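You operate a simulated robot arm through the tools that you are given. There is no shell and no other tool. Be economical: measure what you need, move in short steps, check, and stop when the job is done.

Carry out the task below with a simulated robot arm. There is one attempt and no reset: what you move stays moved.

TASK
Open the spectrometer drawer, put the blue pad on the table top away inside, then shut the drawer. Press the filter button three times. Put the white stopper from the bench in front of the water unit on the front strip of the spectrometer top and the blue stopper on the desk left of the printer. Open the left computer drawer, take the ink cartridge marked "black" from there and put it on the desk left of the printer, then shut the drawer. Pull the right wash cupboard door open. The order is free. Set down upright: blue pad, ink cartridge.

It is judged by the outcome, as a careful person would: the job done as asked, and still so three seconds after it is handed in. It fails if anything else is knocked over, pushed out of place, dropped, spilled or broken. A push-on lid holds only when it is set on centred and level and pressed home; a screw cap is set on level and turned clockwise until tight.

THE ROBOT
A 7-joint arm with a two-finger parallel gripper on a trunk, on a base that drives. Base frame: it is fixed to the floor where the robot stands at the start and does not move with it; the origin is under the middle of the robot, x ahead of it, y to its left, z up. Readings come in mm, degrees, newtons and seconds.
With the tool pointing down near the work surface it reaches from about 100 to 640 mm from the robot's upright axis, wherever it stands. Its first joint turns from -115.0 to 115.0 degrees. Places, roughly: blue pad (6x5x6 cm) [-3000, 200, 900]; desk left of the printer (32x22 cm) [520, -280, 880]; filter button [-4100, -800, 1700]; front strip of the spectrometer top (34x18 cm) [540, 280, 1380]; ink cartridge [250, -750, 750]; left computer drawer [200, -700, 700]; n1 drawer [700, 300, 700]; right wash cupboard door [-3400, -1400, 400]; spectrometer drawer [600, 300, 700]; stopper [-3500, -1500, 1000]. Payload 3.91 kg.
Tool frame: the origin (TCP) lies between the finger pads and is the grasp point; the fingertips stand 30 mm ahead of it; z points along the fingers, y is the line along which they close. Largest opening 110 mm; finger width 20, thickness 10; the body of the gripper, 48 by 112 mm, starts 55 mm behind the TCP.
Orientation is that of the tool frame in the base frame, as a unit quaternion [x, y, z, w]. With the fingers straight down and closing along the base's y, the tool's x points along the base's -x, its y along +y and its z along -z.

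THE INTERFACE
- The arm moves only by the tool servo_tool. Its argument "commands" is a list of rows, each a list of 7 numbers: the turn, a rotation vector about the tool's x, y, z in degrees, then the shift along the tool's x, y, z in mm, then the gripper command, from -1 (shut) to 1 (fully open), values between in proportion. In form: [[wx, wy, wz, dx, dy, dz, fingers], ...]. A call has 1 to 20 rows; each row shifts and turns the commanded pose from where the row before left it, along the tool's axes as they then stand. Rows are played at 5 a second. More than 50 mm and 8.6 degrees between two rows, or a gripper value outside its range, and nothing of the call is played. A pose out of reach is approached as far as the arm can. The call stops where the force on the tool passes 40 N (or 10 N more than at its start, if that is more) or the arm is blocked; 0.2 s more then pass. Each finger travels about 108 mm/s and halts on what it meets, pressing with about 32 N; the grip force reading is that of the motor and also rises with nothing between the fingers. The clock runs only during rows and for 0.2 s after the last one: add rows that do not move to give the fingers time. The reply holds the time, the measured pose of the TCP, the force on the tool along the base axes, the opening and the grip force, in the units named above and with some noise, with the torque about the TCP (base axes, N m) and any sound that the robot's microphone picked up, and new pictures: "pictures" is both (left out), scene, wrist or none.
- Cameras (640 x 400 px; columns grow to the right, rows downward): "scene" is now at [7.4, 115, 1806.5]; the picture's right is [-0.51, -0.86, 0.00], its down [-0.65, 0.38, -0.65] and it looks along [0.56, -0.33, -0.76] (base axes); focal length 214 px, centre (320, 200). "wrist" rides on the gripper at [72, 17, -103] in the tool frame; the picture's right is [-0.23, 0.97, 0.00], its down [-0.76, -0.18, -0.62] and it looks along [-0.61, -0.14, 0.78] (tool axes); focal length 222 px, centre (320, 200).
- slide_trunk(by): slides the trunk up (or, below 0, down) by that many mm; the arm and the scene camera ride with it, the base frame stays. It gives what a move gives, with no picture.
- roll_base(legs): drives the robot by 1 to 6 legs, each [ahead, turn to the left] in mm and degrees, along the robot's own axes; the way and the turn of a leg run together, so that a leg with both is an arc; at most 1500 mm and 180 degrees a leg. The arm and the cameras ride along, it lands a little off, and it stops where it bumps. It gives what a move gives, and a new picture of the scene camera.
- turn_head(pan, tilt): turns the head with the scene camera to pan (to the left, within 155 degrees either way) and tilt (down, from -29 to 69), counted from straight ahead of the robot. It gives what a move gives, and a new picture of the scene camera.
- point_at(camera, pixels): for up to 12 pixels [column, row] of the newest picture of that camera ("zoom" is the newest enlarged one), the place [x, y, z] in the base frame of the surface seen there, good to about 3 mm. No time passes.
- close_up(camera, box): a new picture of the part [left, top, right, bottom] of that camera's present view, enlarged. No time passes.
- close_job(): hands the job in; it is judged then, once.

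Keep the steps short. Do not move on a guess: measure, check each grasp and each placing, and mend mistakes. In all there are 138 turns and 260 pictures (those below and enlarged ones count). Leave the gripper open and the arm clear of the work at the hand-in unless told otherwise, and finish with a single line.

The tools are called after "Request:" by a JSON object that holds its "method" and its "body". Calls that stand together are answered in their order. servo_tool: Moves the arm, as the interface text tells. Its arguments: {"type":"object","properties":{"commands":{"type":"array","items":{"type":"array","items":{"type":"number"}}},"pictures":{"type":"string","enum":["both","scene","wrist","none"]}},"required":["commands"]} The other tools are called the same way: slide_trunk (by) slides the trunk up or down; roll_base (legs) drives the base; turn_head (pan, tilt) turns the head that bears the scene camera; point_at (camera, pixels) gives the place of the surface under pixels of a picture; close_up (camera, box) takes an enlarged picture of a part of a camera's view; close_job () hands the job in.

At the start:

```text
time_s: 0.0
tool_pos: [159.9, -352.2, 1658.4]
orientation: [0.0, 1.0, 0.0, 0.0]
force: [-0.2, 0.1, 0.2]
wrist_torque: [0.02, 0.01, -0.01]
finger_gap: 110.0
finger_force: 0.0
trunk travel left (down, up): [-925.0, 65.0]
robot x, y, heading: [0.4, -1.7, -0.1]
head pan, tilt: [-30.3, 49.3]
```

scene: 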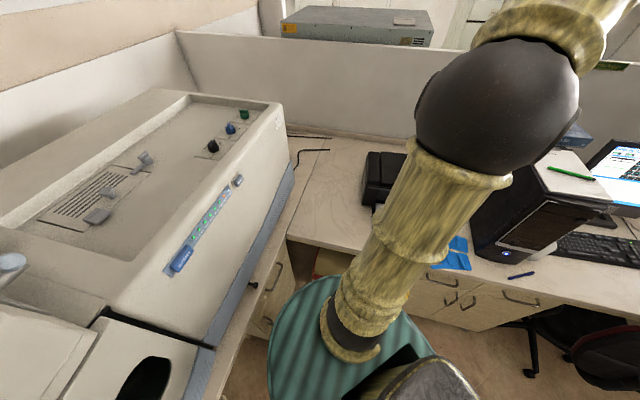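
wrist: 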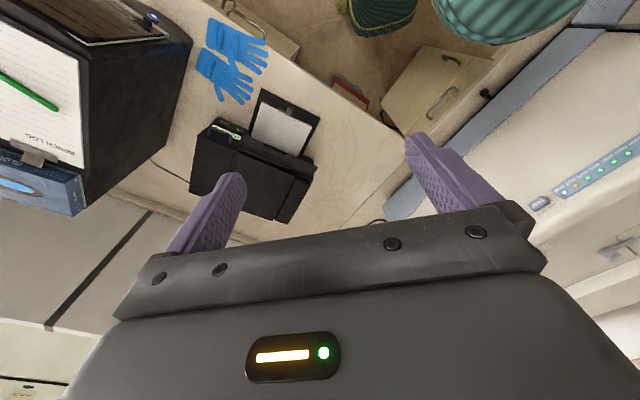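

The scene shows the spectrometer at left and the desk with a printer ahead. I'll look around before moving.

Request:
{"method": "turn_head", "body": {"pan": 20, "tilt": 40}}

Request:
{"method": "turn_head", "body": {"pan": -75, "tilt": 45}}

Request:
{"method": "turn_head", "body": {"pan": 150, "tilt": 20}}

Request:
{"method": "turn_head", "body": {"pan": -150, "tilt": 20}}

```text
time_s: 1.2
tool_pos: [160.0, -352.1, 1657.8]
orientation: [0.001, 1.0, 0.0, 0.001]
force: [-0.1, 0.6, 0.2]
wrist_torque: [0.0, 0.0, -0.02]
finger_gap: 109.9
finger_force: 0.1
trunk travel left (down, up): [-925.0, 65.0]
robot x, y, heading: [1.0, 2.1, 0.1]
head pan, tilt: [20.0, 40.0]
```

scene: 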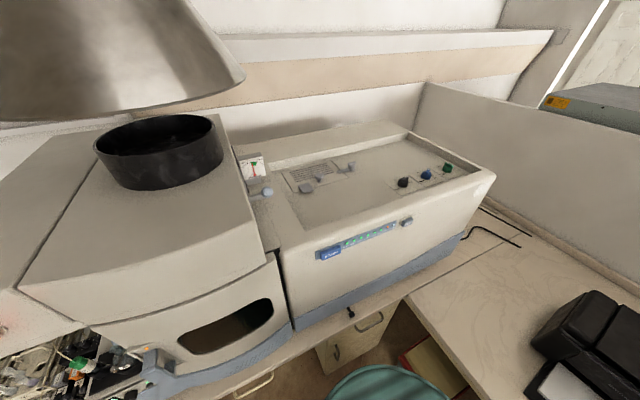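

```text
time_s: 2.9
tool_pos: [160.0, -351.8, 1658.2]
orientation: [0.0, 1.0, 0.0, 0.0]
force: [-0.7, 0.2, -0.6]
wrist_torque: [0.03, 0.0, 0.0]
finger_gap: 109.9
finger_force: 0.0
trunk travel left (down, up): [-925.0, 65.0]
robot x, y, heading: [-1.5, -0.5, 0.1]
head pan, tilt: [-75.0, 45.0]
```

scene: 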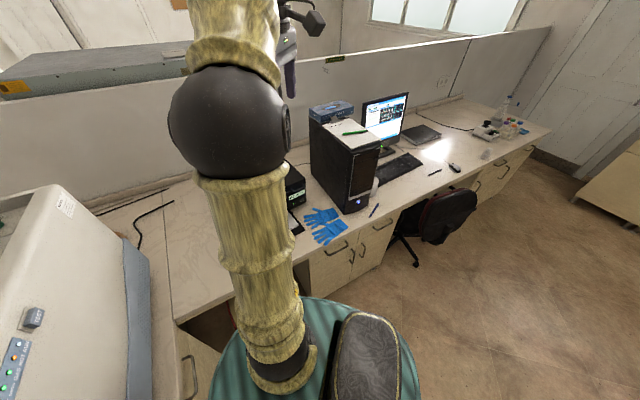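

```text
time_s: 6.1
tool_pos: [160.2, -351.5, 1657.6]
orientation: [0.0, 1.0, 0.0, 0.0]
force: [0.0, 0.2, -1.8]
wrist_torque: [0.01, -0.01, -0.03]
finger_gap: 110.3
finger_force: 0.1
trunk travel left (down, up): [-925.0, 65.0]
robot x, y, heading: [-0.9, -1.3, -0.1]
head pan, tilt: [150.0, 20.0]
```

scene: 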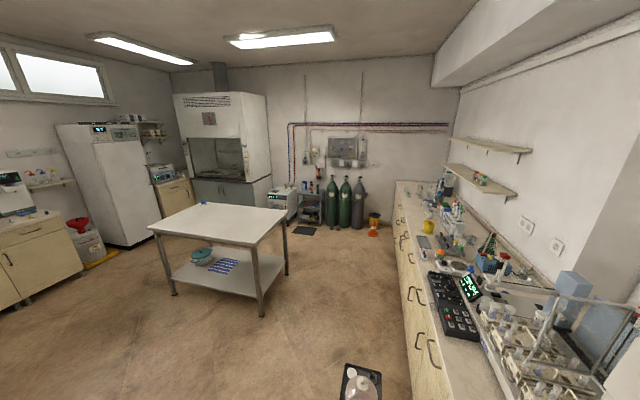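

```text
time_s: 10.2
tool_pos: [160.8, -352.7, 1656.7]
orientation: [0.0, 1.0, 0.001, 0.0]
force: [-0.3, 0.8, -0.7]
wrist_torque: [0.01, -0.01, 0.02]
finger_gap: 110.0
finger_force: 0.1
trunk travel left (down, up): [-925.0, 65.0]
robot x, y, heading: [-3.8, -3.1, 0.1]
head pan, tilt: [-150.0, 20.0]
```

scene: 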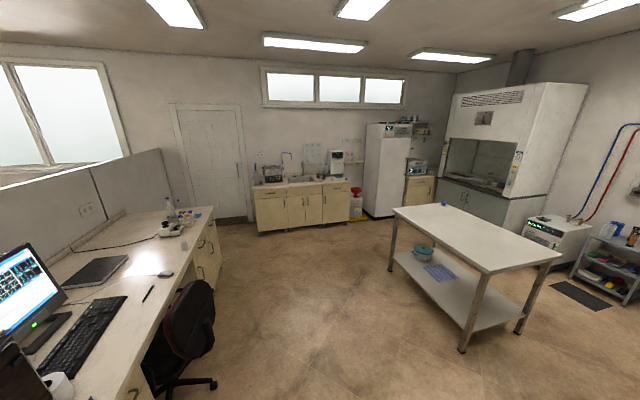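

I see the wash bench, fridge, hood and table in this view. I'll zoom into each of them.

Request:
{"method": "close_up", "body": {"camera": "scene", "box": [240, 110, 440, 235]}}

Request:
{"method": "point_at", "body": {"camera": "scene", "pixels": [[338, 160], [444, 204], [335, 185], [340, 215], [255, 190], [256, 225], [390, 210], [556, 254], [462, 350], [426, 245], [365, 140], [393, 130]]}}

Request:
{"method": "close_up", "body": {"camera": "scene", "box": [300, 130, 380, 180]}}

```text
3.20 times, centred on (340, 172) of scene
```

zoom: 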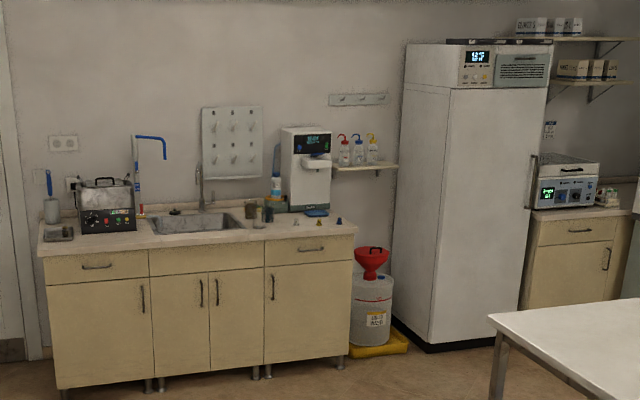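

```text
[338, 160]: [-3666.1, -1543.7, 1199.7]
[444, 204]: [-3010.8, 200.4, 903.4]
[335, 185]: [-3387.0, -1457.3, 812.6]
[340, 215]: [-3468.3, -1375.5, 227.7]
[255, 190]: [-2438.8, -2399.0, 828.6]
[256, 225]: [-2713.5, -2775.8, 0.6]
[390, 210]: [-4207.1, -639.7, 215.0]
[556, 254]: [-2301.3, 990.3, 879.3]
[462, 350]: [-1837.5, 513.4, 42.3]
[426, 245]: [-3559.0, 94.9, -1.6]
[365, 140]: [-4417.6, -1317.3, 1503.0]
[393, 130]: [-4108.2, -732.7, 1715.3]
```

```text
8.00 times, centred on (340, 155) of scene
```

zoom: 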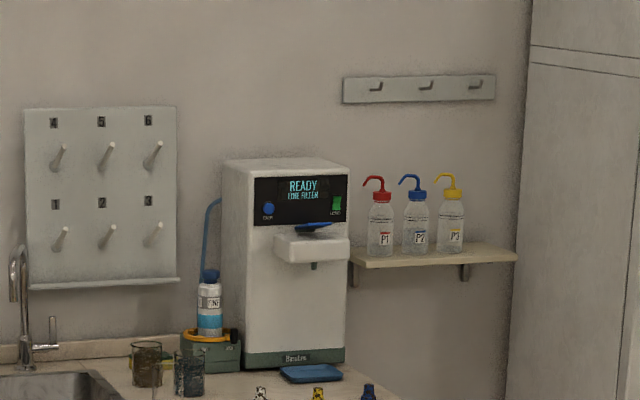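

The button panel is on the fridge top. Next, the local drawers.

Request:
{"method": "turn_head", "body": {"pan": 20, "tilt": 62}}

Request:
{"method": "turn_head", "body": {"pan": -70, "tilt": 60}}

```text
time_s: 12.8
tool_pos: [161.0, -351.9, 1657.1]
orientation: [0.0, 1.0, 0.0, 0.0]
force: [-0.6, 0.4, -0.8]
wrist_torque: [0.0, 0.01, 0.0]
finger_gap: 110.0
finger_force: 0.0
trunk travel left (down, up): [-925.0, 65.0]
robot x, y, heading: [2.9, 1.5, -0.1]
head pan, tilt: [20.0, 62.0]
```

scene: 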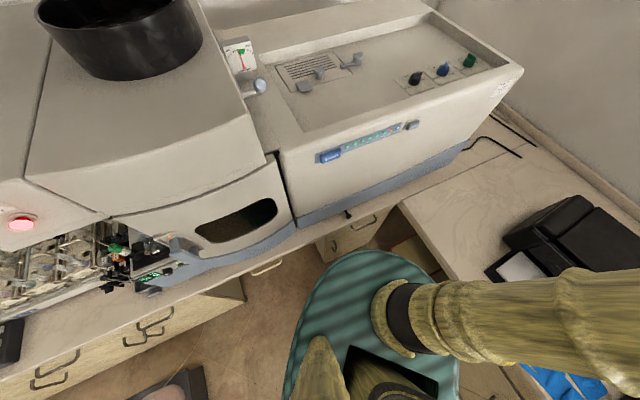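

```text
time_s: 14.4
tool_pos: [160.3, -352.8, 1657.3]
orientation: [0.0, 1.0, -0.001, 0.0]
force: [-0.3, 0.0, 0.9]
wrist_torque: [-0.01, 0.01, -0.03]
finger_gap: 109.8
finger_force: 0.1
trunk travel left (down, up): [-925.0, 65.0]
robot x, y, heading: [4.8, -0.6, -0.3]
head pan, tilt: [-70.0, 60.0]
```

scene: 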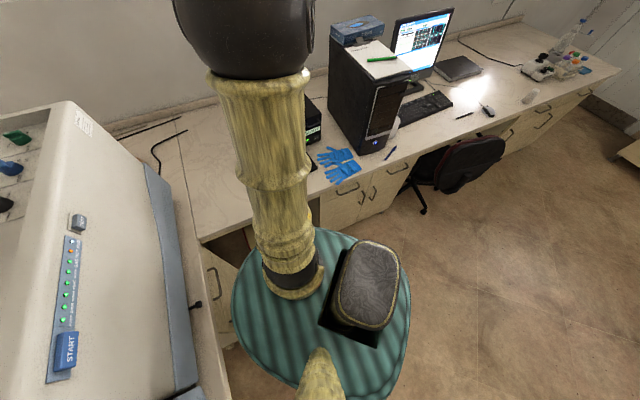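

Zooming into the drawer fronts, with measurements of the handles.

Request:
{"method": "close_up", "body": {"camera": "scene", "box": [280, 120, 440, 220]}}

Request:
{"method": "point_at", "body": {"camera": "scene", "pixels": [[347, 186], [372, 193], [364, 200], [398, 168], [340, 205], [220, 282], [197, 304], [200, 240], [220, 340], [110, 160], [190, 210], [66, 350]]}}

Request:
{"method": "turn_head", "body": {"pan": 20, "tilt": 62}}

Request:
{"method": "close_up", "body": {"camera": "scene", "box": [220, 170, 460, 320]}}

Request:
{"method": "point_at", "body": {"camera": "scene", "pixels": [[345, 212], [365, 223], [333, 243], [268, 268], [350, 240], [300, 228], [400, 205], [380, 150], [330, 110], [414, 76], [298, 127], [500, 70]]}}

```text
4.00 times, centred on (360, 170) of scene
```

zoom: 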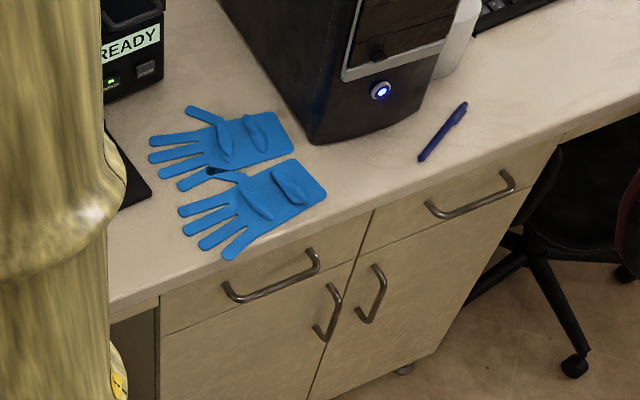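

```text
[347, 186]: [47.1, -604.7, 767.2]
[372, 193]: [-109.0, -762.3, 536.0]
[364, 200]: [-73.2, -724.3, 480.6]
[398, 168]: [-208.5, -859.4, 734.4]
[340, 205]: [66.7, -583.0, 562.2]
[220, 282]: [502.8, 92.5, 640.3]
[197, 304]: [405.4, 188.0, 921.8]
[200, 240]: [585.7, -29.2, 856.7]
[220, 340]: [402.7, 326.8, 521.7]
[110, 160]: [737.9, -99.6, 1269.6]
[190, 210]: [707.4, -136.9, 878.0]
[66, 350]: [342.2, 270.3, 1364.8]
```

```text
time_s: 16.1
tool_pos: [160.2, -352.5, 1657.8]
orientation: [-0.001, 1.0, 0.0, 0.001]
force: [-0.4, 0.1, -0.3]
wrist_torque: [0.02, 0.0, 0.01]
finger_gap: 109.8
finger_force: 0.0
trunk travel left (down, up): [-925.0, 65.0]
robot x, y, heading: [-0.5, 1.1, 0.1]
head pan, tilt: [20.0, 62.0]
```

scene: 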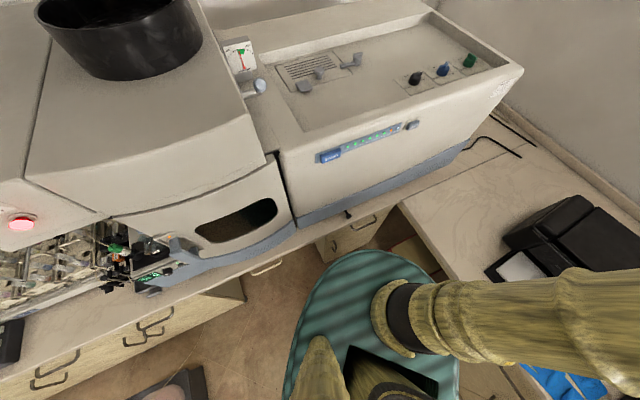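

```text
2.67 times, centred on (340, 245) of scene
```

zoom: 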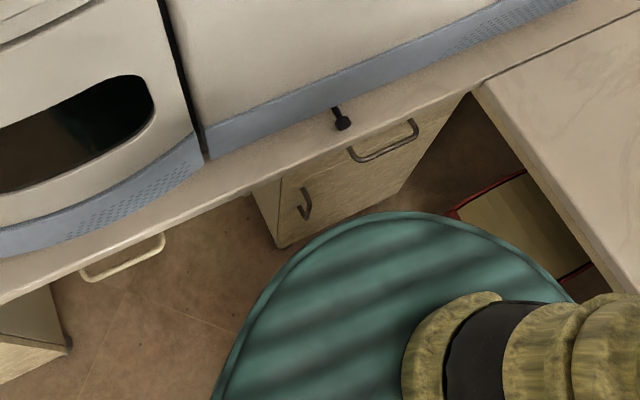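

```text
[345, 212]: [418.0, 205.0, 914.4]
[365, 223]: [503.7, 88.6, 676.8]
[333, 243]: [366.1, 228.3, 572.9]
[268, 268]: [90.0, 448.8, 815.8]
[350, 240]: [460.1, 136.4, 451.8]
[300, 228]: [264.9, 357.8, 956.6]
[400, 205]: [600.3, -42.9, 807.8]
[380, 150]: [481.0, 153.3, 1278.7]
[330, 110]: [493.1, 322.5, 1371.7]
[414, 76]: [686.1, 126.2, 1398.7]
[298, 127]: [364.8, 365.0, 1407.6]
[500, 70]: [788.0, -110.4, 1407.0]
```

The units are turned about 45° relative to the robot. I'll turn left 45° (the arm at z≈1658 clears everything) and then look.

Request:
{"method": "roll_base", "body": {"legs": [[0, 45]]}}

Request:
{"method": "turn_head", "body": {"pan": 0, "tilt": 60}}

Request:
{"method": "turn_head", "body": {"pan": -120, "tilt": 60}}

Request:
{"method": "turn_head", "body": {"pan": 130, "tilt": 60}}

```text
time_s: 19.4
tool_pos: [362.5, -136.5, 1657.6]
orientation: [-0.381, 0.925, 0.0, 0.001]
force: [0.0, -0.2, -0.4]
wrist_torque: [-0.02, -0.01, 0.04]
finger_gap: 110.0
finger_force: 0.1
trunk travel left (down, up): [-925.0, 65.0]
robot x, y, heading: [-0.3, 1.2, 45.0]
head pan, tilt: [20.0, 62.0]
```

scene: 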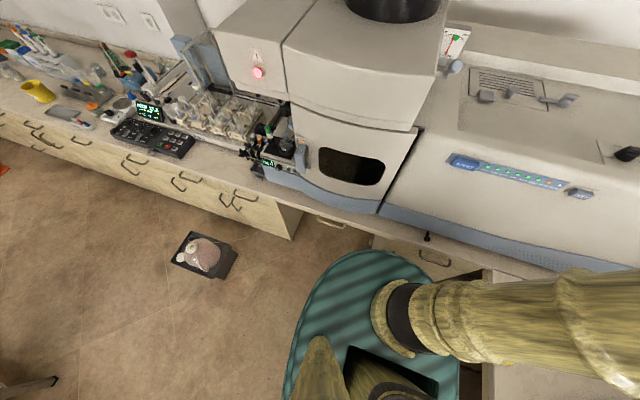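

```text
time_s: 20.2
tool_pos: [362.5, -136.7, 1658.3]
orientation: [-0.382, 0.924, 0.0, 0.0]
force: [-0.9, 0.0, 0.2]
wrist_torque: [0.01, -0.02, 0.0]
finger_gap: 110.0
finger_force: 0.0
trunk travel left (down, up): [-925.0, 65.0]
robot x, y, heading: [1.4, 0.6, 44.8]
head pan, tilt: [0.0, 60.0]
```

scene: 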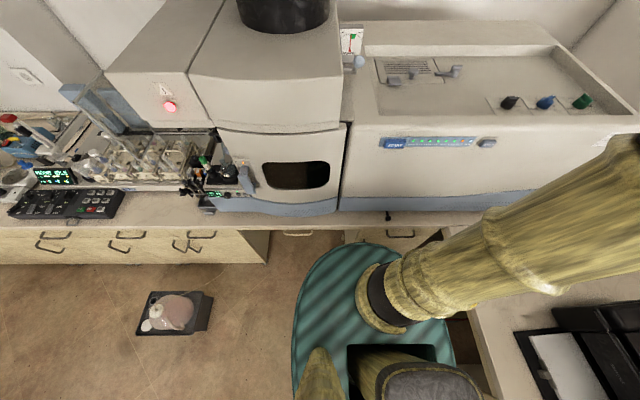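

```text
time_s: 22.2
tool_pos: [361.7, -136.4, 1657.5]
orientation: [-0.382, 0.924, 0.0, 0.0]
force: [-0.2, -0.4, -0.2]
wrist_torque: [-0.02, -0.04, -0.01]
finger_gap: 110.1
finger_force: 0.0
trunk travel left (down, up): [-925.0, 65.0]
robot x, y, heading: [2.3, 1.0, 44.9]
head pan, tilt: [-120.0, 60.0]
```

scene: 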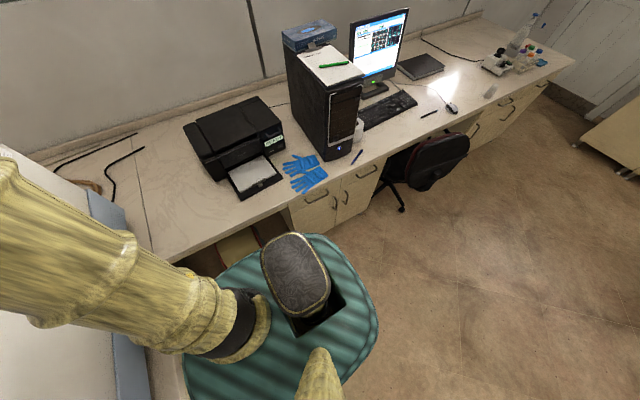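

```text
time_s: 25.8
tool_pos: [362.3, -136.7, 1657.0]
orientation: [-0.382, 0.924, 0.0, 0.0]
force: [0.3, 0.2, 0.2]
wrist_torque: [0.01, 0.0, -0.03]
finger_gap: 110.0
finger_force: 0.1
trunk travel left (down, up): [-925.0, 65.0]
robot x, y, heading: [-0.7, -3.1, 44.8]
head pan, tilt: [130.0, 60.0]
```

scene: 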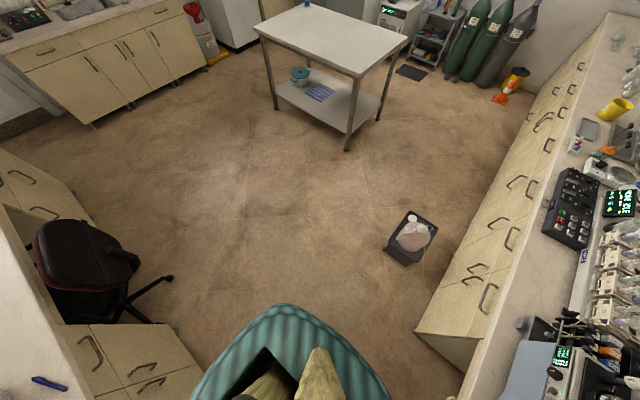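

Measuring the chair and disc to check clearance before backing off.

Request:
{"method": "point_at", "body": {"camera": "scene", "pixels": [[170, 277], [90, 230], [135, 255], [100, 330], [410, 240], [290, 310], [200, 375], [375, 380], [440, 300], [255, 155]]}}

Request:
{"method": "turn_head", "body": {"pan": 0, "tilt": 60}}

Request:
{"method": "point_at", "body": {"camera": "scene", "pixels": [[400, 237], [388, 215], [298, 233], [350, 218], [440, 230], [345, 238], [360, 185], [480, 115], [380, 100], [520, 85], [300, 216], [265, 240]]}}

Request:
{"method": "close_up", "body": {"camera": "scene", "box": [260, 190, 460, 315]}}

```text
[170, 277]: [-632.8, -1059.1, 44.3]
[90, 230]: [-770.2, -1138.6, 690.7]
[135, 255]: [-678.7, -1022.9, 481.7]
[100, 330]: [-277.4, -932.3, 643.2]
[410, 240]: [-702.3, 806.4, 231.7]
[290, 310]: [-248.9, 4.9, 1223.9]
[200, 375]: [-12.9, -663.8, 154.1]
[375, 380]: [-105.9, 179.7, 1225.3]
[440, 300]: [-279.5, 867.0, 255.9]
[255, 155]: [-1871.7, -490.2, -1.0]
```

```text
time_s: 27.9
tool_pos: [361.9, -136.7, 1657.4]
orientation: [-0.381, 0.924, 0.0, 0.001]
force: [-0.4, -0.6, 0.4]
wrist_torque: [0.02, -0.03, -0.01]
finger_gap: 109.9
finger_force: 0.0
trunk travel left (down, up): [-925.0, 65.0]
robot x, y, heading: [-0.7, -0.6, 45.0]
head pan, tilt: [0.0, 60.0]
```

scene: 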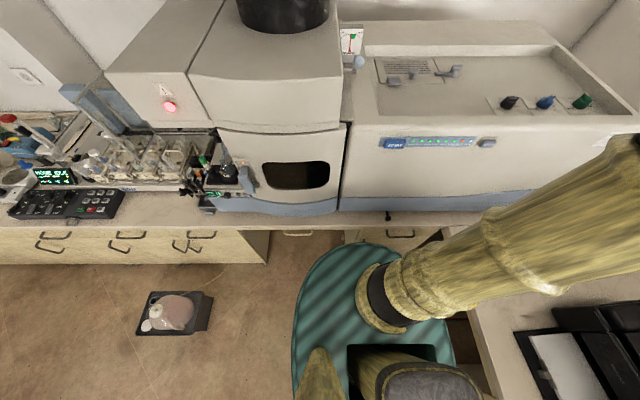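

```text
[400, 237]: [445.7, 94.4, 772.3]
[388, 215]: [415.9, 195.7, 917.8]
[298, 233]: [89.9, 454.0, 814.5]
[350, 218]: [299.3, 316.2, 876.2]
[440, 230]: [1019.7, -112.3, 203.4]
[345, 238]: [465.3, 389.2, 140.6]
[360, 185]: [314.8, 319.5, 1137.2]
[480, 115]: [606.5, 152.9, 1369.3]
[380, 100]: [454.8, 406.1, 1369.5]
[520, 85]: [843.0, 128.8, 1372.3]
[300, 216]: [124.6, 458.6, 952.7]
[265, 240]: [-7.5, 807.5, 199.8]
```

```text
3.20 times, centred on (360, 252) of scene
```

zoom: 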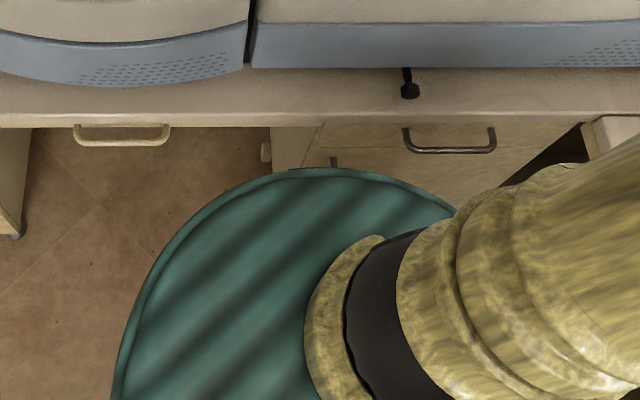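

The green disc is the robot's own skirt (z≈1224, radius ≈250). Behind is clear for more than 900 mm. I'll back up 300, lower the trunk and look for drawer marks.

Request:
{"method": "roll_base", "body": {"legs": [[-350, 0]]}}

Request:
{"method": "slide_trunk", "body": {"by": -500}}

Request:
{"method": "turn_head", "body": {"pan": -15, "tilt": 40}}

Request:
{"method": "close_up", "body": {"camera": "scene", "box": [200, 130, 480, 305]}}

Request:
{"method": "turn_head", "body": {"pan": -90, "tilt": 45}}

Request:
{"method": "close_up", "body": {"camera": "scene", "box": [220, 130, 500, 305]}}

```text
time_s: 30.4
tool_pos: [113.6, -385.3, 1657.7]
orientation: [-0.382, 0.924, 0.0, -0.001]
force: [0.5, -0.4, 0.6]
wrist_torque: [-0.02, -0.07, 0.02]
finger_gap: 110.0
finger_force: 0.0
trunk travel left (down, up): [-925.0, 65.0]
robot x, y, heading: [-246.9, -249.0, 44.9]
head pan, tilt: [0.0, 60.0]
```

scene: 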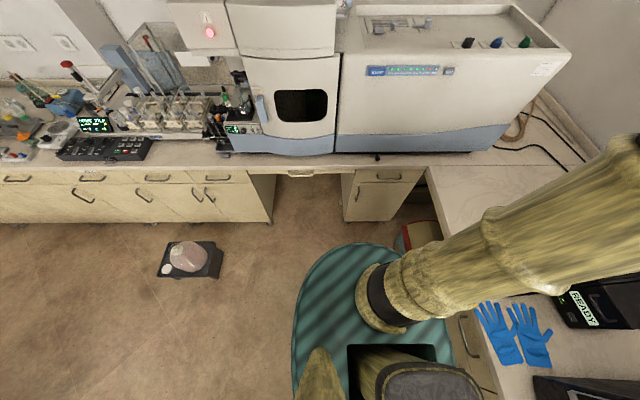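

```text
refused: -500 is not a number from -400 to 400
```

```text
time_s: 31.3
tool_pos: [114.1, -384.3, 1657.0]
orientation: [-0.381, 0.924, 0.0, -0.001]
force: [0.0, 0.3, -0.2]
wrist_torque: [0.0, 0.01, 0.02]
finger_gap: 110.0
finger_force: 0.1
trunk travel left (down, up): [-925.0, 65.0]
robot x, y, heading: [-247.3, -251.1, 44.7]
head pan, tilt: [-15.0, 40.0]
```

scene: 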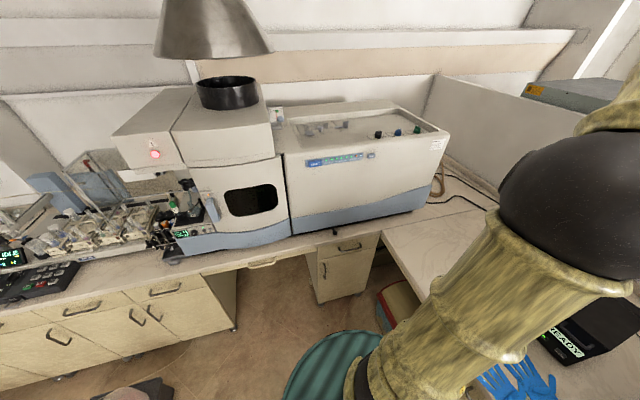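

```text
2.29 times, centred on (340, 218) of scene
```

zoom: 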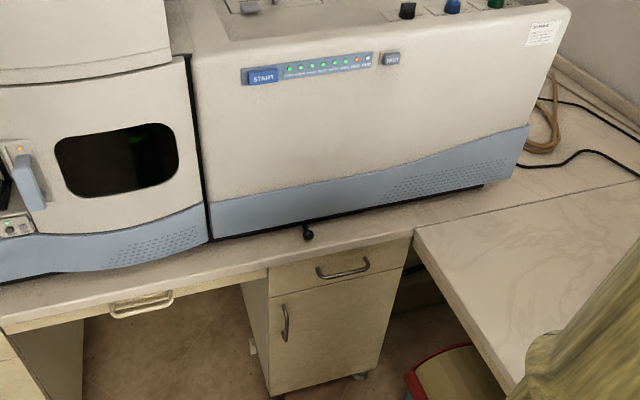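

```text
time_s: 32.7
tool_pos: [113.8, -384.6, 1658.2]
orientation: [-0.381, 0.924, 0.0, 0.0]
force: [0.0, -0.1, -0.5]
wrist_torque: [-0.01, -0.01, 0.02]
finger_gap: 109.9
finger_force: 0.1
trunk travel left (down, up): [-925.0, 65.0]
robot x, y, heading: [-250.9, -252.3, 44.9]
head pan, tilt: [-90.0, 45.0]
```

scene: 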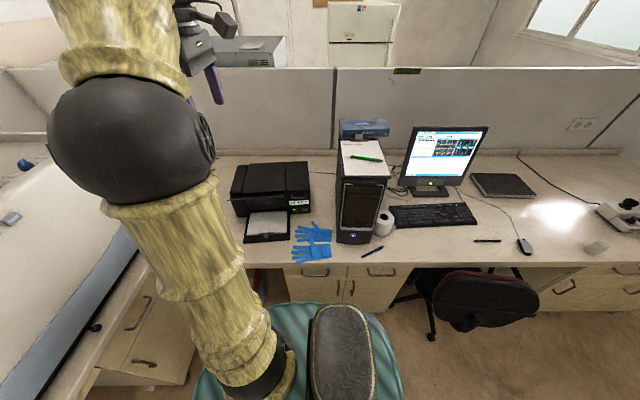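

```text
2.29 times, centred on (360, 218) of scene
```

zoom: 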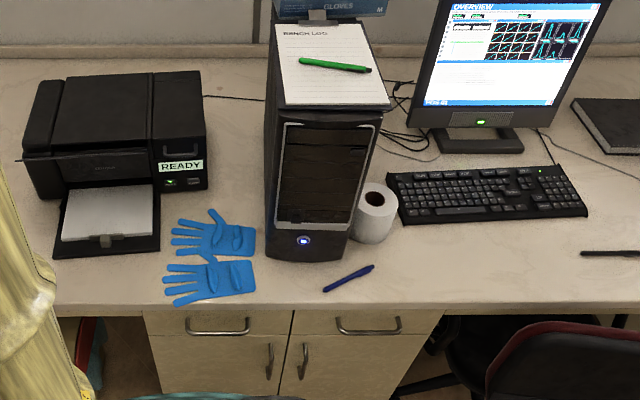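

The spectrometer drawer is the one with the handle near (344,267) in the first zoom, directly under the spectrometer. I'll lower the trunk by 400 and swing the tool ahead.

Request:
{"method": "slide_trunk", "body": {"by": -400}}

Request:
{"method": "turn_head", "body": {"pan": -15, "tilt": 35}}

Request:
{"method": "close_up", "body": {"camera": "scene", "box": [260, 130, 420, 230]}}

```text
time_s: 36.6
tool_pos: [112.8, -384.6, 1257.2]
orientation: [-0.38, 0.925, -0.001, 0.0]
force: [0.0, -0.1, -0.2]
wrist_torque: [-0.03, -0.01, -0.02]
finger_gap: 109.8
finger_force: 0.0
trunk travel left (down, up): [-525.0, 465.0]
robot x, y, heading: [-244.1, -250.2, 45.0]
head pan, tilt: [-90.0, 45.0]
```

```text
time_s: 38.0
tool_pos: [114.5, -385.1, 1258.4]
orientation: [-0.381, 0.925, 0.0, 0.0]
force: [-0.3, -0.8, 0.0]
wrist_torque: [0.0, 0.01, -0.05]
finger_gap: 110.0
finger_force: 0.1
trunk travel left (down, up): [-525.0, 465.0]
robot x, y, heading: [-247.6, -248.3, 45.0]
head pan, tilt: [-15.0, 35.0]
```

scene: 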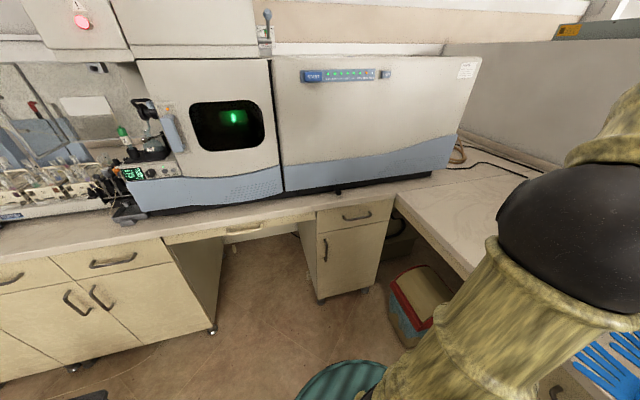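

```text
4.00 times, centred on (340, 180) of scene
```

zoom: 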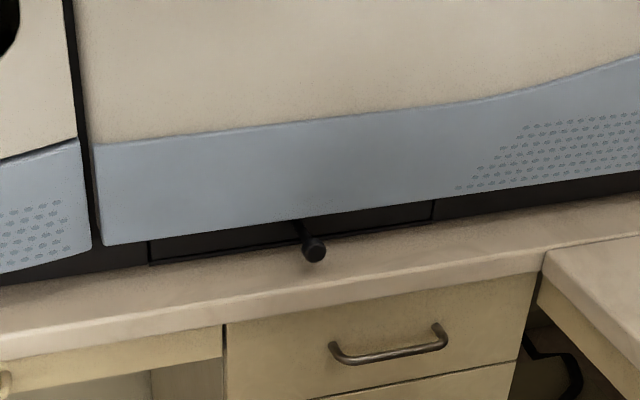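

The black knob belongs to a thin plinth panel at z≈915. The drawer named at z≈700 is the cabinet drawer with the bar handle. I'll measure that handle and front in the zoom.

Request:
{"method": "point_at", "body": {"camera": "zoom", "pixels": [[340, 357], [390, 352], [441, 340], [334, 346], [436, 327], [300, 370], [480, 345], [235, 325], [515, 320], [312, 250], [400, 305], [560, 300]]}}

```text
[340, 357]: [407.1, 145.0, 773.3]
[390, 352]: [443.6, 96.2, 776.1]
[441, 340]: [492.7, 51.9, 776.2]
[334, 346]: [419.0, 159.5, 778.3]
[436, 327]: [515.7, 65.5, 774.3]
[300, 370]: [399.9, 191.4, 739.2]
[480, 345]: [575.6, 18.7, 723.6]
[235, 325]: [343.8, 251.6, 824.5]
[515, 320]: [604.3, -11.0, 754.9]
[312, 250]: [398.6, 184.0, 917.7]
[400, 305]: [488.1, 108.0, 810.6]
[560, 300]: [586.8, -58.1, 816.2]
```

Handle bar centre is at about (450, 98, 775), with the drawer front about 30 mm behind it. I'll turn the tool to point horizontally at the drawer with the fingers closing vertically.

Request:
{"method": "servo_tool", "body": {"commands": [[-4.62, -4.62, 4.62, 0, 0, 0, 1], [-4.62, -4.62, 4.62, 0, 0, 0, 1], [-4.62, -4.62, 4.62, 0, 0, 0, 1], [-4.62, -4.62, 4.62, 0, 0, 0, 1], [-4.62, -4.62, 4.62, 0, 0, 0, 1], [-4.62, -4.62, 4.62, 0, 0, 0, 1], [-4.62, -4.62, 4.62, 0, 0, 0, 1], [-4.62, -4.62, 4.62, 0, 0, 0, 1], [-4.62, -4.62, 4.62, 0, 0, 0, 1], [-4.62, -4.62, 4.62, 0, 0, 0, 1], [-4.62, -4.62, 4.62, 0, 0, 0, 1], [-4.62, -4.62, 4.62, 0, 0, 0, 1], [-4.62, -4.62, 4.62, 0, 0, 0, 1], [-4.62, -4.62, 4.62, 0, 0, 0, 1], [-4.62, -4.62, 4.62, 0, 0, 0, 1]]}}

```text
time_s: 41.2
tool_pos: [129.7, -356.7, 1256.3]
orientation: [0.272, 0.652, 0.654, 0.272]
force: [0.9, 0.4, 0.2]
wrist_torque: [-0.04, 0.0, 0.0]
finger_gap: 110.2
finger_force: 0.1
out of reach, approached as far as the arm can: row 2, 3
trunk travel left (down, up): [-525.0, 465.0]
robot x, y, heading: [-249.3, -247.1, 45.1]
head pan, tilt: [-15.0, 35.0]
```

scene: 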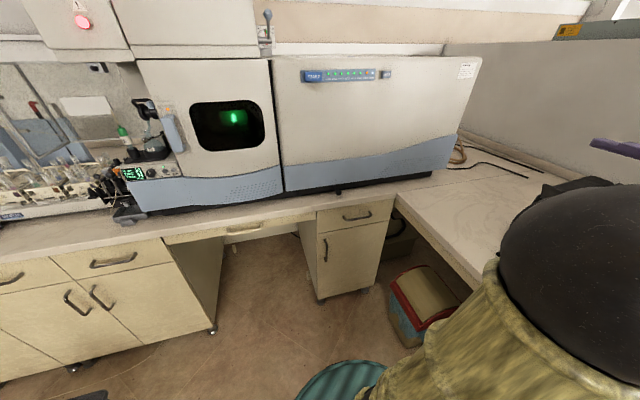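
wrist: 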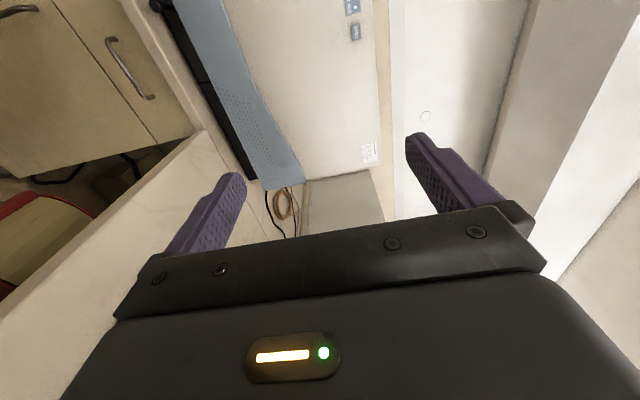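

The tool now points at the spectrometer cabinet. I'll move it left, forward, and a bit away from the desk.

Request:
{"method": "servo_tool", "body": {"commands": [[0, 0, 0, 25, 0, 30, 1], [0, 0, 0, 25, 0, 30, 1], [0, 0, 0, 25, 0, 30, 1], [0, 0, 0, 25, 0, 30, 1], [0, 0, 0, 0, 0, 30, 1]], "pictures": "none"}}

Request:
{"method": "turn_head", "body": {"pan": -75, "tilt": 40}}

```text
time_s: 42.4
tool_pos: [164.5, -177.6, 1256.1]
orientation: [0.272, 0.653, 0.653, 0.272]
force: [0.5, 0.3, -0.1]
wrist_torque: [0.0, 0.0, -0.02]
finger_gap: 109.8
finger_force: 0.0
trunk travel left (down, up): [-525.0, 465.0]
robot x, y, heading: [-251.3, -248.6, 45.1]
head pan, tilt: [-15.0, 35.0]
```

```text
time_s: 43.7
tool_pos: [163.7, -178.3, 1255.1]
orientation: [0.271, 0.653, 0.652, 0.272]
force: [0.4, -0.4, 0.3]
wrist_torque: [0.01, 0.0, -0.04]
finger_gap: 110.1
finger_force: 0.1
trunk travel left (down, up): [-525.0, 465.0]
robot x, y, heading: [-251.2, -247.8, 44.9]
head pan, tilt: [-75.0, 40.0]
```

scene: 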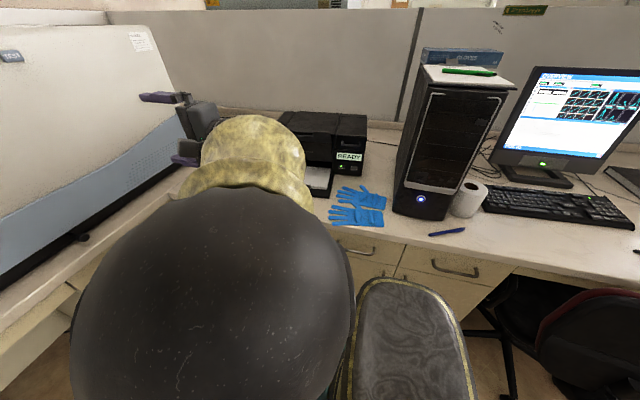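

Checking where the elbow is before lowering.

Request:
{"method": "point_at", "body": {"camera": "scene", "pixels": [[210, 260], [250, 150], [195, 125], [330, 290], [300, 230], [410, 330], [330, 225]]}}

```text
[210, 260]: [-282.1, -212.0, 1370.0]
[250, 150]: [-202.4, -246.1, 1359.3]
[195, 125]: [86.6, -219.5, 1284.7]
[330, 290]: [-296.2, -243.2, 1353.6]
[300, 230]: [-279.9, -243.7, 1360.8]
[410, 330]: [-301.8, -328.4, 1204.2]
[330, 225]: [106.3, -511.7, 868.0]
```

The elbow sits over the robot's own axis, well clear. Lowering the trunk so the tool reaches about z=776.

Request:
{"method": "slide_trunk", "body": {"by": -400}}

Request:
{"method": "slide_trunk", "body": {"by": -80}}

Request:
{"method": "turn_head", "body": {"pan": -20, "tilt": 20}}

```text
time_s: 47.6
tool_pos: [173.8, -175.7, 846.8]
orientation: [0.279, 0.657, 0.649, 0.265]
force: [-0.9, -1.1, 0.9]
wrist_torque: [0.01, 0.01, -0.03]
finger_gap: 109.7
finger_force: 0.1
trunk travel left (down, up): [-125.0, 865.0]
robot x, y, heading: [-247.5, -247.1, 45.0]
head pan, tilt: [-75.0, 40.0]
```

```text
time_s: 48.7
tool_pos: [175.5, -175.0, 764.3]
orientation: [0.278, 0.658, 0.648, 0.263]
force: [0.8, -0.6, -0.8]
wrist_torque: [-0.03, -0.03, 0.0]
finger_gap: 110.0
finger_force: 0.0
trunk travel left (down, up): [-45.0, 945.0]
robot x, y, heading: [-242.7, -249.3, 44.9]
head pan, tilt: [-75.0, 40.0]
```

```text
time_s: 50.0
tool_pos: [175.6, -176.3, 765.9]
orientation: [0.28, 0.657, 0.648, 0.264]
force: [-0.4, 0.1, -0.4]
wrist_torque: [0.01, 0.01, -0.02]
finger_gap: 109.9
finger_force: 0.1
trunk travel left (down, up): [-45.0, 945.0]
robot x, y, heading: [-249.8, -249.3, 45.0]
head pan, tilt: [-20.0, 20.0]
```

scene: 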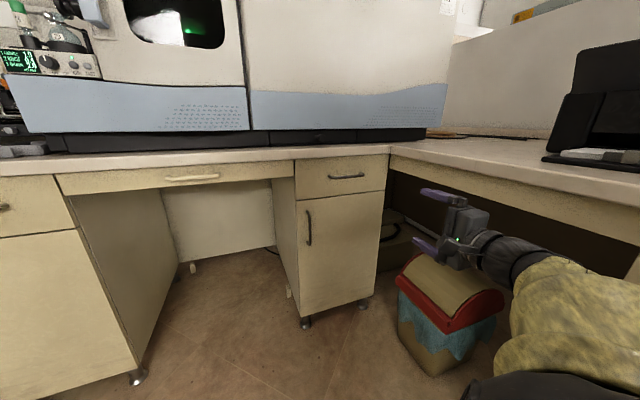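

The tool is level with the drawer handle, about 380 mm short of it. Drive 200 ahead, then approach with the arm.

Request:
{"method": "roll_base", "body": {"legs": [[200, 0]]}}

Request:
{"method": "servo_tool", "body": {"commands": [[-1.2, 0, 0, 1, 4, 30, 1], [0, 0, 0, 1, 4, 30, 1], [0, 0, 0, 1, 2, 30, 1], [0, 0, 0, 0, 0, 30, 1]]}}

```text
time_s: 51.8
tool_pos: [318.1, -32.1, 765.2]
orientation: [0.28, 0.657, 0.649, 0.264]
force: [-1.1, 0.4, 0.6]
wrist_torque: [-0.02, 0.01, 0.01]
finger_gap: 110.0
finger_force: 0.1
trunk travel left (down, up): [-45.0, 945.0]
robot x, y, heading: [-106.1, -102.4, 44.7]
head pan, tilt: [-20.0, 20.0]
```

scene: 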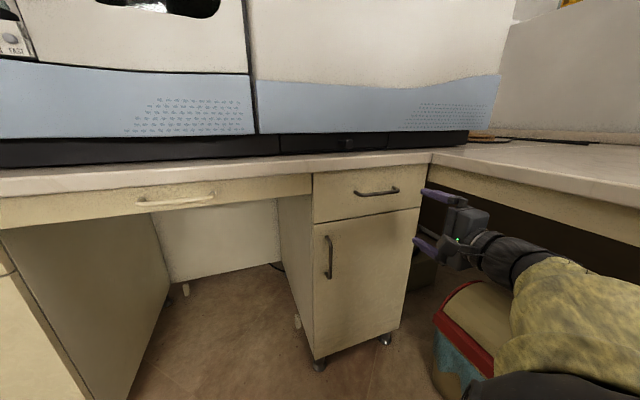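

```text
time_s: 52.8
tool_pos: [398.5, 49.8, 778.9]
orientation: [0.276, 0.649, 0.657, 0.268]
force: [-0.1, 0.1, 0.1]
wrist_torque: [-0.01, 0.05, 0.0]
finger_gap: 109.9
finger_force: 0.1
trunk travel left (down, up): [-45.0, 945.0]
robot x, y, heading: [-101.0, -103.2, 44.9]
head pan, tilt: [-20.0, 20.0]
```

scene: 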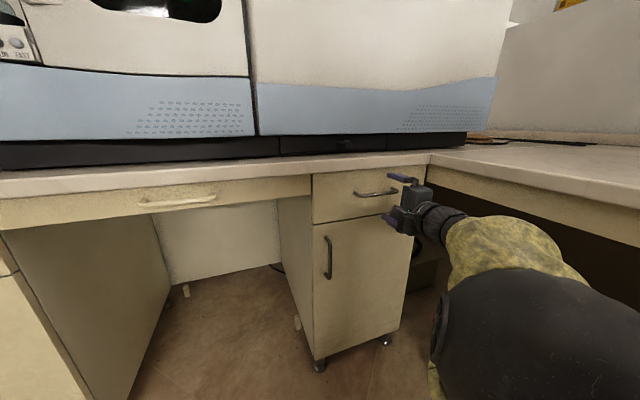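
wrist: 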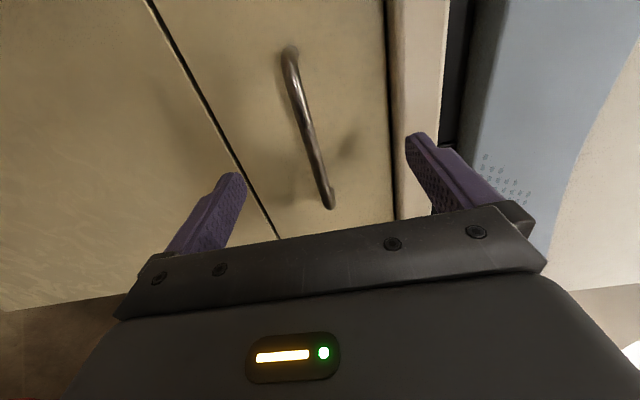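

Checking the handle from the wrist view while narrowing the fingers so they fit under the counter edge.

Request:
{"method": "servo_tool", "body": {"commands": [[0, 0, 0, 0, -3, 20, -0.1], [0, 0, 0, 0, 0, 0, -0.1], [0, 0, 0, 0, 0, 0, -0.1]], "pictures": "wrist"}}

Request:
{"method": "point_at", "body": {"camera": "wrist", "pixels": [[292, 60], [303, 100], [315, 150], [325, 185], [350, 100], [390, 150], [410, 60]]}}

```text
time_s: 53.6
tool_pos: [411.8, 65.4, 774.8]
orientation: [0.276, 0.649, 0.657, 0.267]
force: [0.0, 0.4, -0.5]
wrist_torque: [0.01, 0.03, -0.04]
finger_gap: 49.7
finger_force: 0.0
trunk travel left (down, up): [-45.0, 945.0]
robot x, y, heading: [-103.0, -100.0, 45.1]
head pan, tilt: [-20.0, 20.0]
```

wrist: 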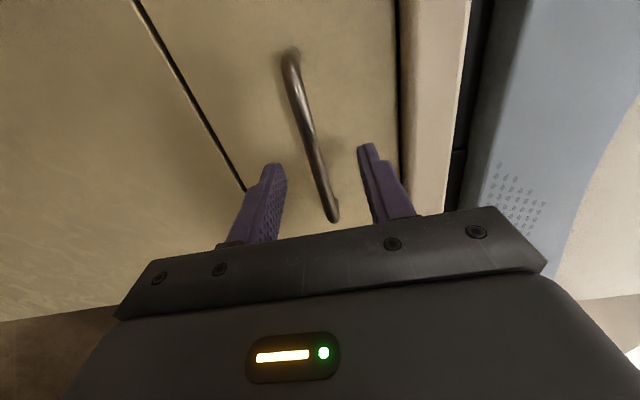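

```text
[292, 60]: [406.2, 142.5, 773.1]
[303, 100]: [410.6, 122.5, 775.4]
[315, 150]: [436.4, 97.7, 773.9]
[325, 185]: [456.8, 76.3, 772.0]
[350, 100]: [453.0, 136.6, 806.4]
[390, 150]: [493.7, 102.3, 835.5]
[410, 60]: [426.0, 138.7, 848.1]
```

Bar is at a depth 40 mm ahead, z≈774, centred between the fingers. Advance and grip.

Request:
{"method": "servo_tool", "body": {"commands": [[0, 0, 0, 0, 0, 20, -0.1], [0, 0, 0, 0, 0, 20, -0.1], [0, 0, 0, 0, 0, 0, -1], [0, 0, 0, 0, 0, 0, -1], [0, 0, 0, 0, 0, 0, -1]], "pictures": "wrist"}}

```text
time_s: 54.8
tool_pos: [440.3, 92.7, 772.5]
orientation: [0.277, 0.65, 0.655, 0.267]
force: [-17.6, -5.5, -31.8]
wrist_torque: [-0.89, -0.6, 0.2]
finger_gap: 11.5
finger_force: 44.9
trunk travel left (down, up): [-45.0, 945.0]
robot x, y, heading: [-106.5, -105.2, 45.1]
head pan, tilt: [-20.0, 20.0]
```

wrist: 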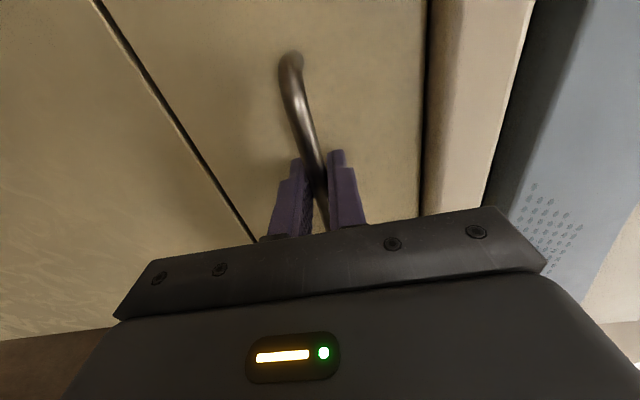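

The bar is gripped (gap 11.5). Relax downward slightly and pull straight back.

Request:
{"method": "servo_tool", "body": {"commands": [[0, 0, 0, 0, -3, -5, -1], [0, 0, 0, 0, 0, -15, -1], [0, 0, 0, 0, 0, -20, -1], [0, 0, 0, 0, 0, -20, -1], [0, 0, 0, 0, 0, -20, -1], [0, 0, 0, 0, 0, -20, -1]]}}

```text
time_s: 56.2
tool_pos: [369.0, 21.5, 771.4]
orientation: [0.276, 0.648, 0.657, 0.268]
force: [5.2, -4.8, -18.2]
wrist_torque: [-0.7, -0.63, 0.29]
finger_gap: 11.9
finger_force: 45.4
trunk travel left (down, up): [-45.0, 945.0]
robot x, y, heading: [-107.2, -106.5, 44.9]
head pan, tilt: [-20.0, 20.0]
```

scene: 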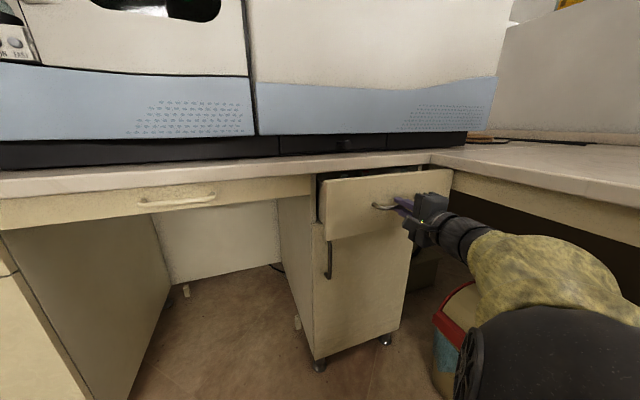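
wrist: 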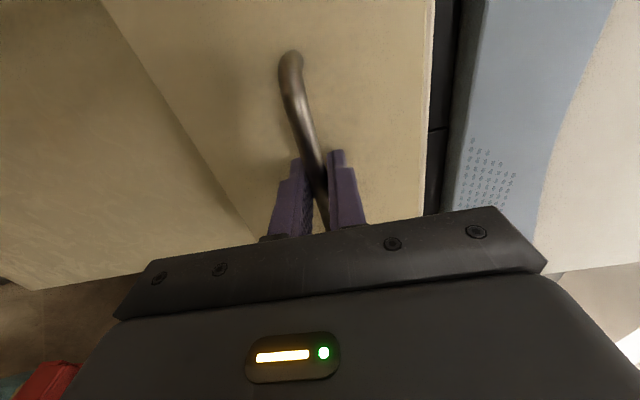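

The drawer slides. Pulling further.

Request:
{"method": "servo_tool", "body": {"commands": [[0, 0, 0, 0, 0, -20, -1], [0, 0, 0, 0, 0, -20, -1], [0, 0, 0, 0, 0, -20, -1], [0, 0, 0, 0, 0, -20, -1], [0, 0, 0, 0, 0, -20, -1], [0, 0, 0, 0, 0, -20, -1], [0, 0, 0, 0, 0, -20, -1], [0, 0, 0, 0, 0, -20, -1]]}}

```text
time_s: 56.8
tool_pos: [355.5, 5.0, 771.6]
orientation: [0.273, 0.65, 0.66, 0.261]
force: [3.7, -5.7, 11.3]
wrist_torque: [-0.66, -0.73, 1.01]
finger_gap: 11.7
finger_force: 45.1
trunk travel left (down, up): [-45.0, 945.0]
robot x, y, heading: [-106.3, -102.2, 44.8]
head pan, tilt: [-20.0, 20.0]
stopped in row 2: the force on the tool passed its limit at 55 N (the readings are from after the stop); the commanded pose is now the measured one
```

scene: 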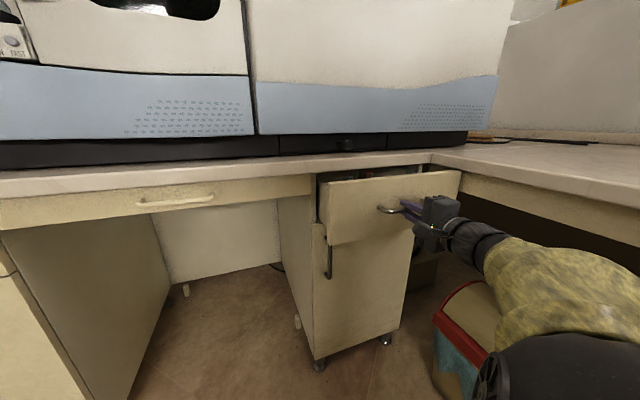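
wrist: 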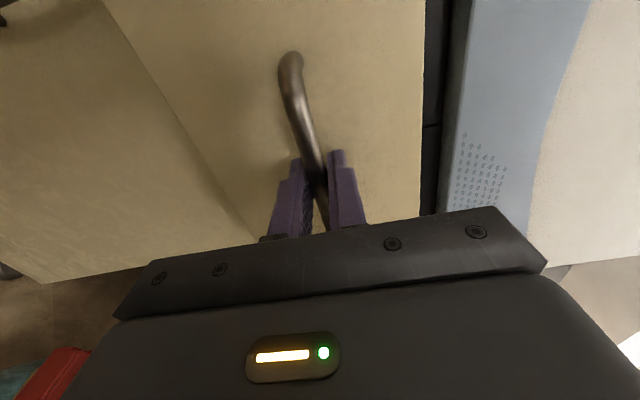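

It stopped at 55 N after about 120 mm. I'll probe gently to learn whether that is the end of travel.

Request:
{"method": "servo_tool", "body": {"commands": [[0, 0, 0, 0, 0, 0, -1], [0, 0, 0, 0, 0, -6, -1], [0, 0, 0, 0, 0, -6, -1], [0, 0, 0, 0, 0, -6, -1], [0, 0, 0, 0, 0, -6, -1]], "pictures": "none"}}

```text
time_s: 57.4
tool_pos: [352.2, 4.6, 770.7]
orientation: [0.272, 0.649, 0.662, 0.259]
force: [5.3, -5.1, 15.2]
wrist_torque: [-0.59, -0.76, 0.93]
finger_gap: 11.5
finger_force: 45.2
trunk travel left (down, up): [-45.0, 945.0]
robot x, y, heading: [-107.3, -108.6, 45.1]
head pan, tilt: [-20.0, 20.0]
stopped in row 3: the force on the tool passed its limit at 46 N (the readings are from after the stop); the commanded pose is now the measured one
```

It resists. Looking at the drawer from above by tilting the head.

Request:
{"method": "turn_head", "body": {"pan": -25, "tilt": 30}}

Request:
{"method": "close_up", "body": {"camera": "scene", "box": [260, 90, 500, 240]}}

```text
time_s: 58.1
tool_pos: [352.9, 5.1, 772.1]
orientation: [0.271, 0.65, 0.661, 0.26]
force: [5.0, -3.9, 29.1]
wrist_torque: [-0.59, -0.75, 0.53]
finger_gap: 11.9
finger_force: 44.4
trunk travel left (down, up): [-45.0, 945.0]
robot x, y, heading: [-105.7, -103.8, 44.9]
head pan, tilt: [-25.0, 30.0]
```

scene: 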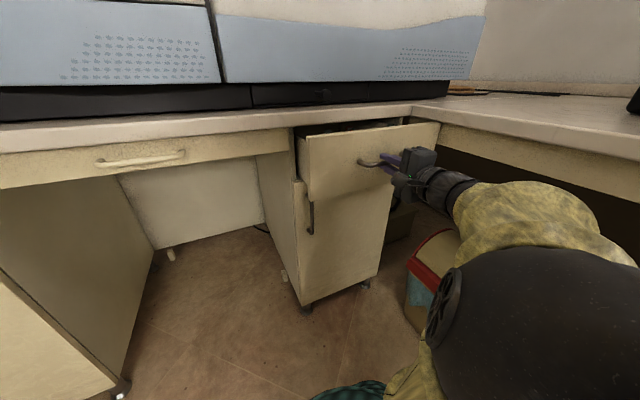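

```text
2.67 times, centred on (380, 165) of scene
```

zoom: 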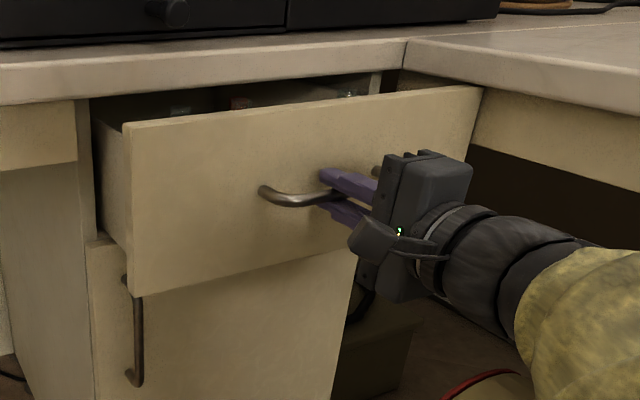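

I'll release, level the tool again, regrip without strain, and try the pull once more.

Request:
{"method": "servo_tool", "body": {"commands": [[0, 0, 0, 0, 0, 0, -0.5], [0, 0, 0, 0, 0, 0, -0.5], [0, 0, 0, 0, 0, 0, -0.5]], "pictures": "wrist"}}

Request:
{"method": "point_at", "body": {"camera": "wrist", "pixels": [[292, 60], [300, 100], [311, 140], [400, 40], [410, 120], [415, 170]]}}

```text
time_s: 58.9
tool_pos: [353.0, 4.6, 769.7]
orientation: [0.273, 0.65, 0.661, 0.258]
force: [0.6, -0.2, -0.1]
wrist_torque: [0.01, 0.0, -0.03]
finger_gap: 27.4
finger_force: 0.1
trunk travel left (down, up): [-45.0, 945.0]
robot x, y, heading: [-106.3, -104.5, 44.8]
head pan, tilt: [-25.0, 30.0]
```

wrist: 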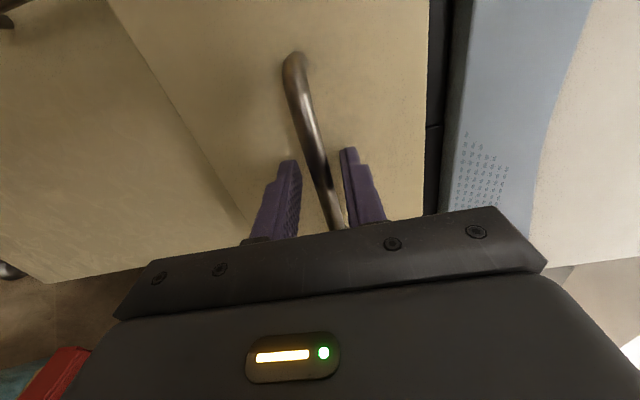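

```text
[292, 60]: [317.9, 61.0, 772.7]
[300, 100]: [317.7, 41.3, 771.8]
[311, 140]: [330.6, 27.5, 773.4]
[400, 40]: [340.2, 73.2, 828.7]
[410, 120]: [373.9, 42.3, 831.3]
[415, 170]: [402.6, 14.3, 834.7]
```

Request:
{"method": "servo_tool", "body": {"commands": [[0, 0, 0, 0, 3, 0, -0.5], [0, 0, 0, 0, 0, 0, -1], [0, 0, 0, 0, 0, 0, -1], [0, 0, 0, 0, 0, -5, -1], [0, 0, 0, 0, 0, -5, -1], [0, 0, 0, 0, 0, -5, -1], [0, 0, 0, 0, 0, -5, -1], [0, 0, 0, 0, 0, -5, -1], [0, 0, 0, 0, 0, -5, -1]], "pictures": "none"}}

```text
time_s: 60.1
tool_pos: [352.3, 4.9, 770.8]
orientation: [0.27, 0.652, 0.661, 0.255]
force: [0.0, -0.6, 11.8]
wrist_torque: [-0.67, -0.72, 0.05]
finger_gap: 11.8
finger_force: 45.1
trunk travel left (down, up): [-45.0, 945.0]
robot x, y, heading: [-104.7, -103.9, 44.8]
head pan, tilt: [-25.0, 30.0]
stopped in row 6: the force on the tool passed its limit at 46 N (the readings are from after the stop); the commanded pose is now the measured one
```

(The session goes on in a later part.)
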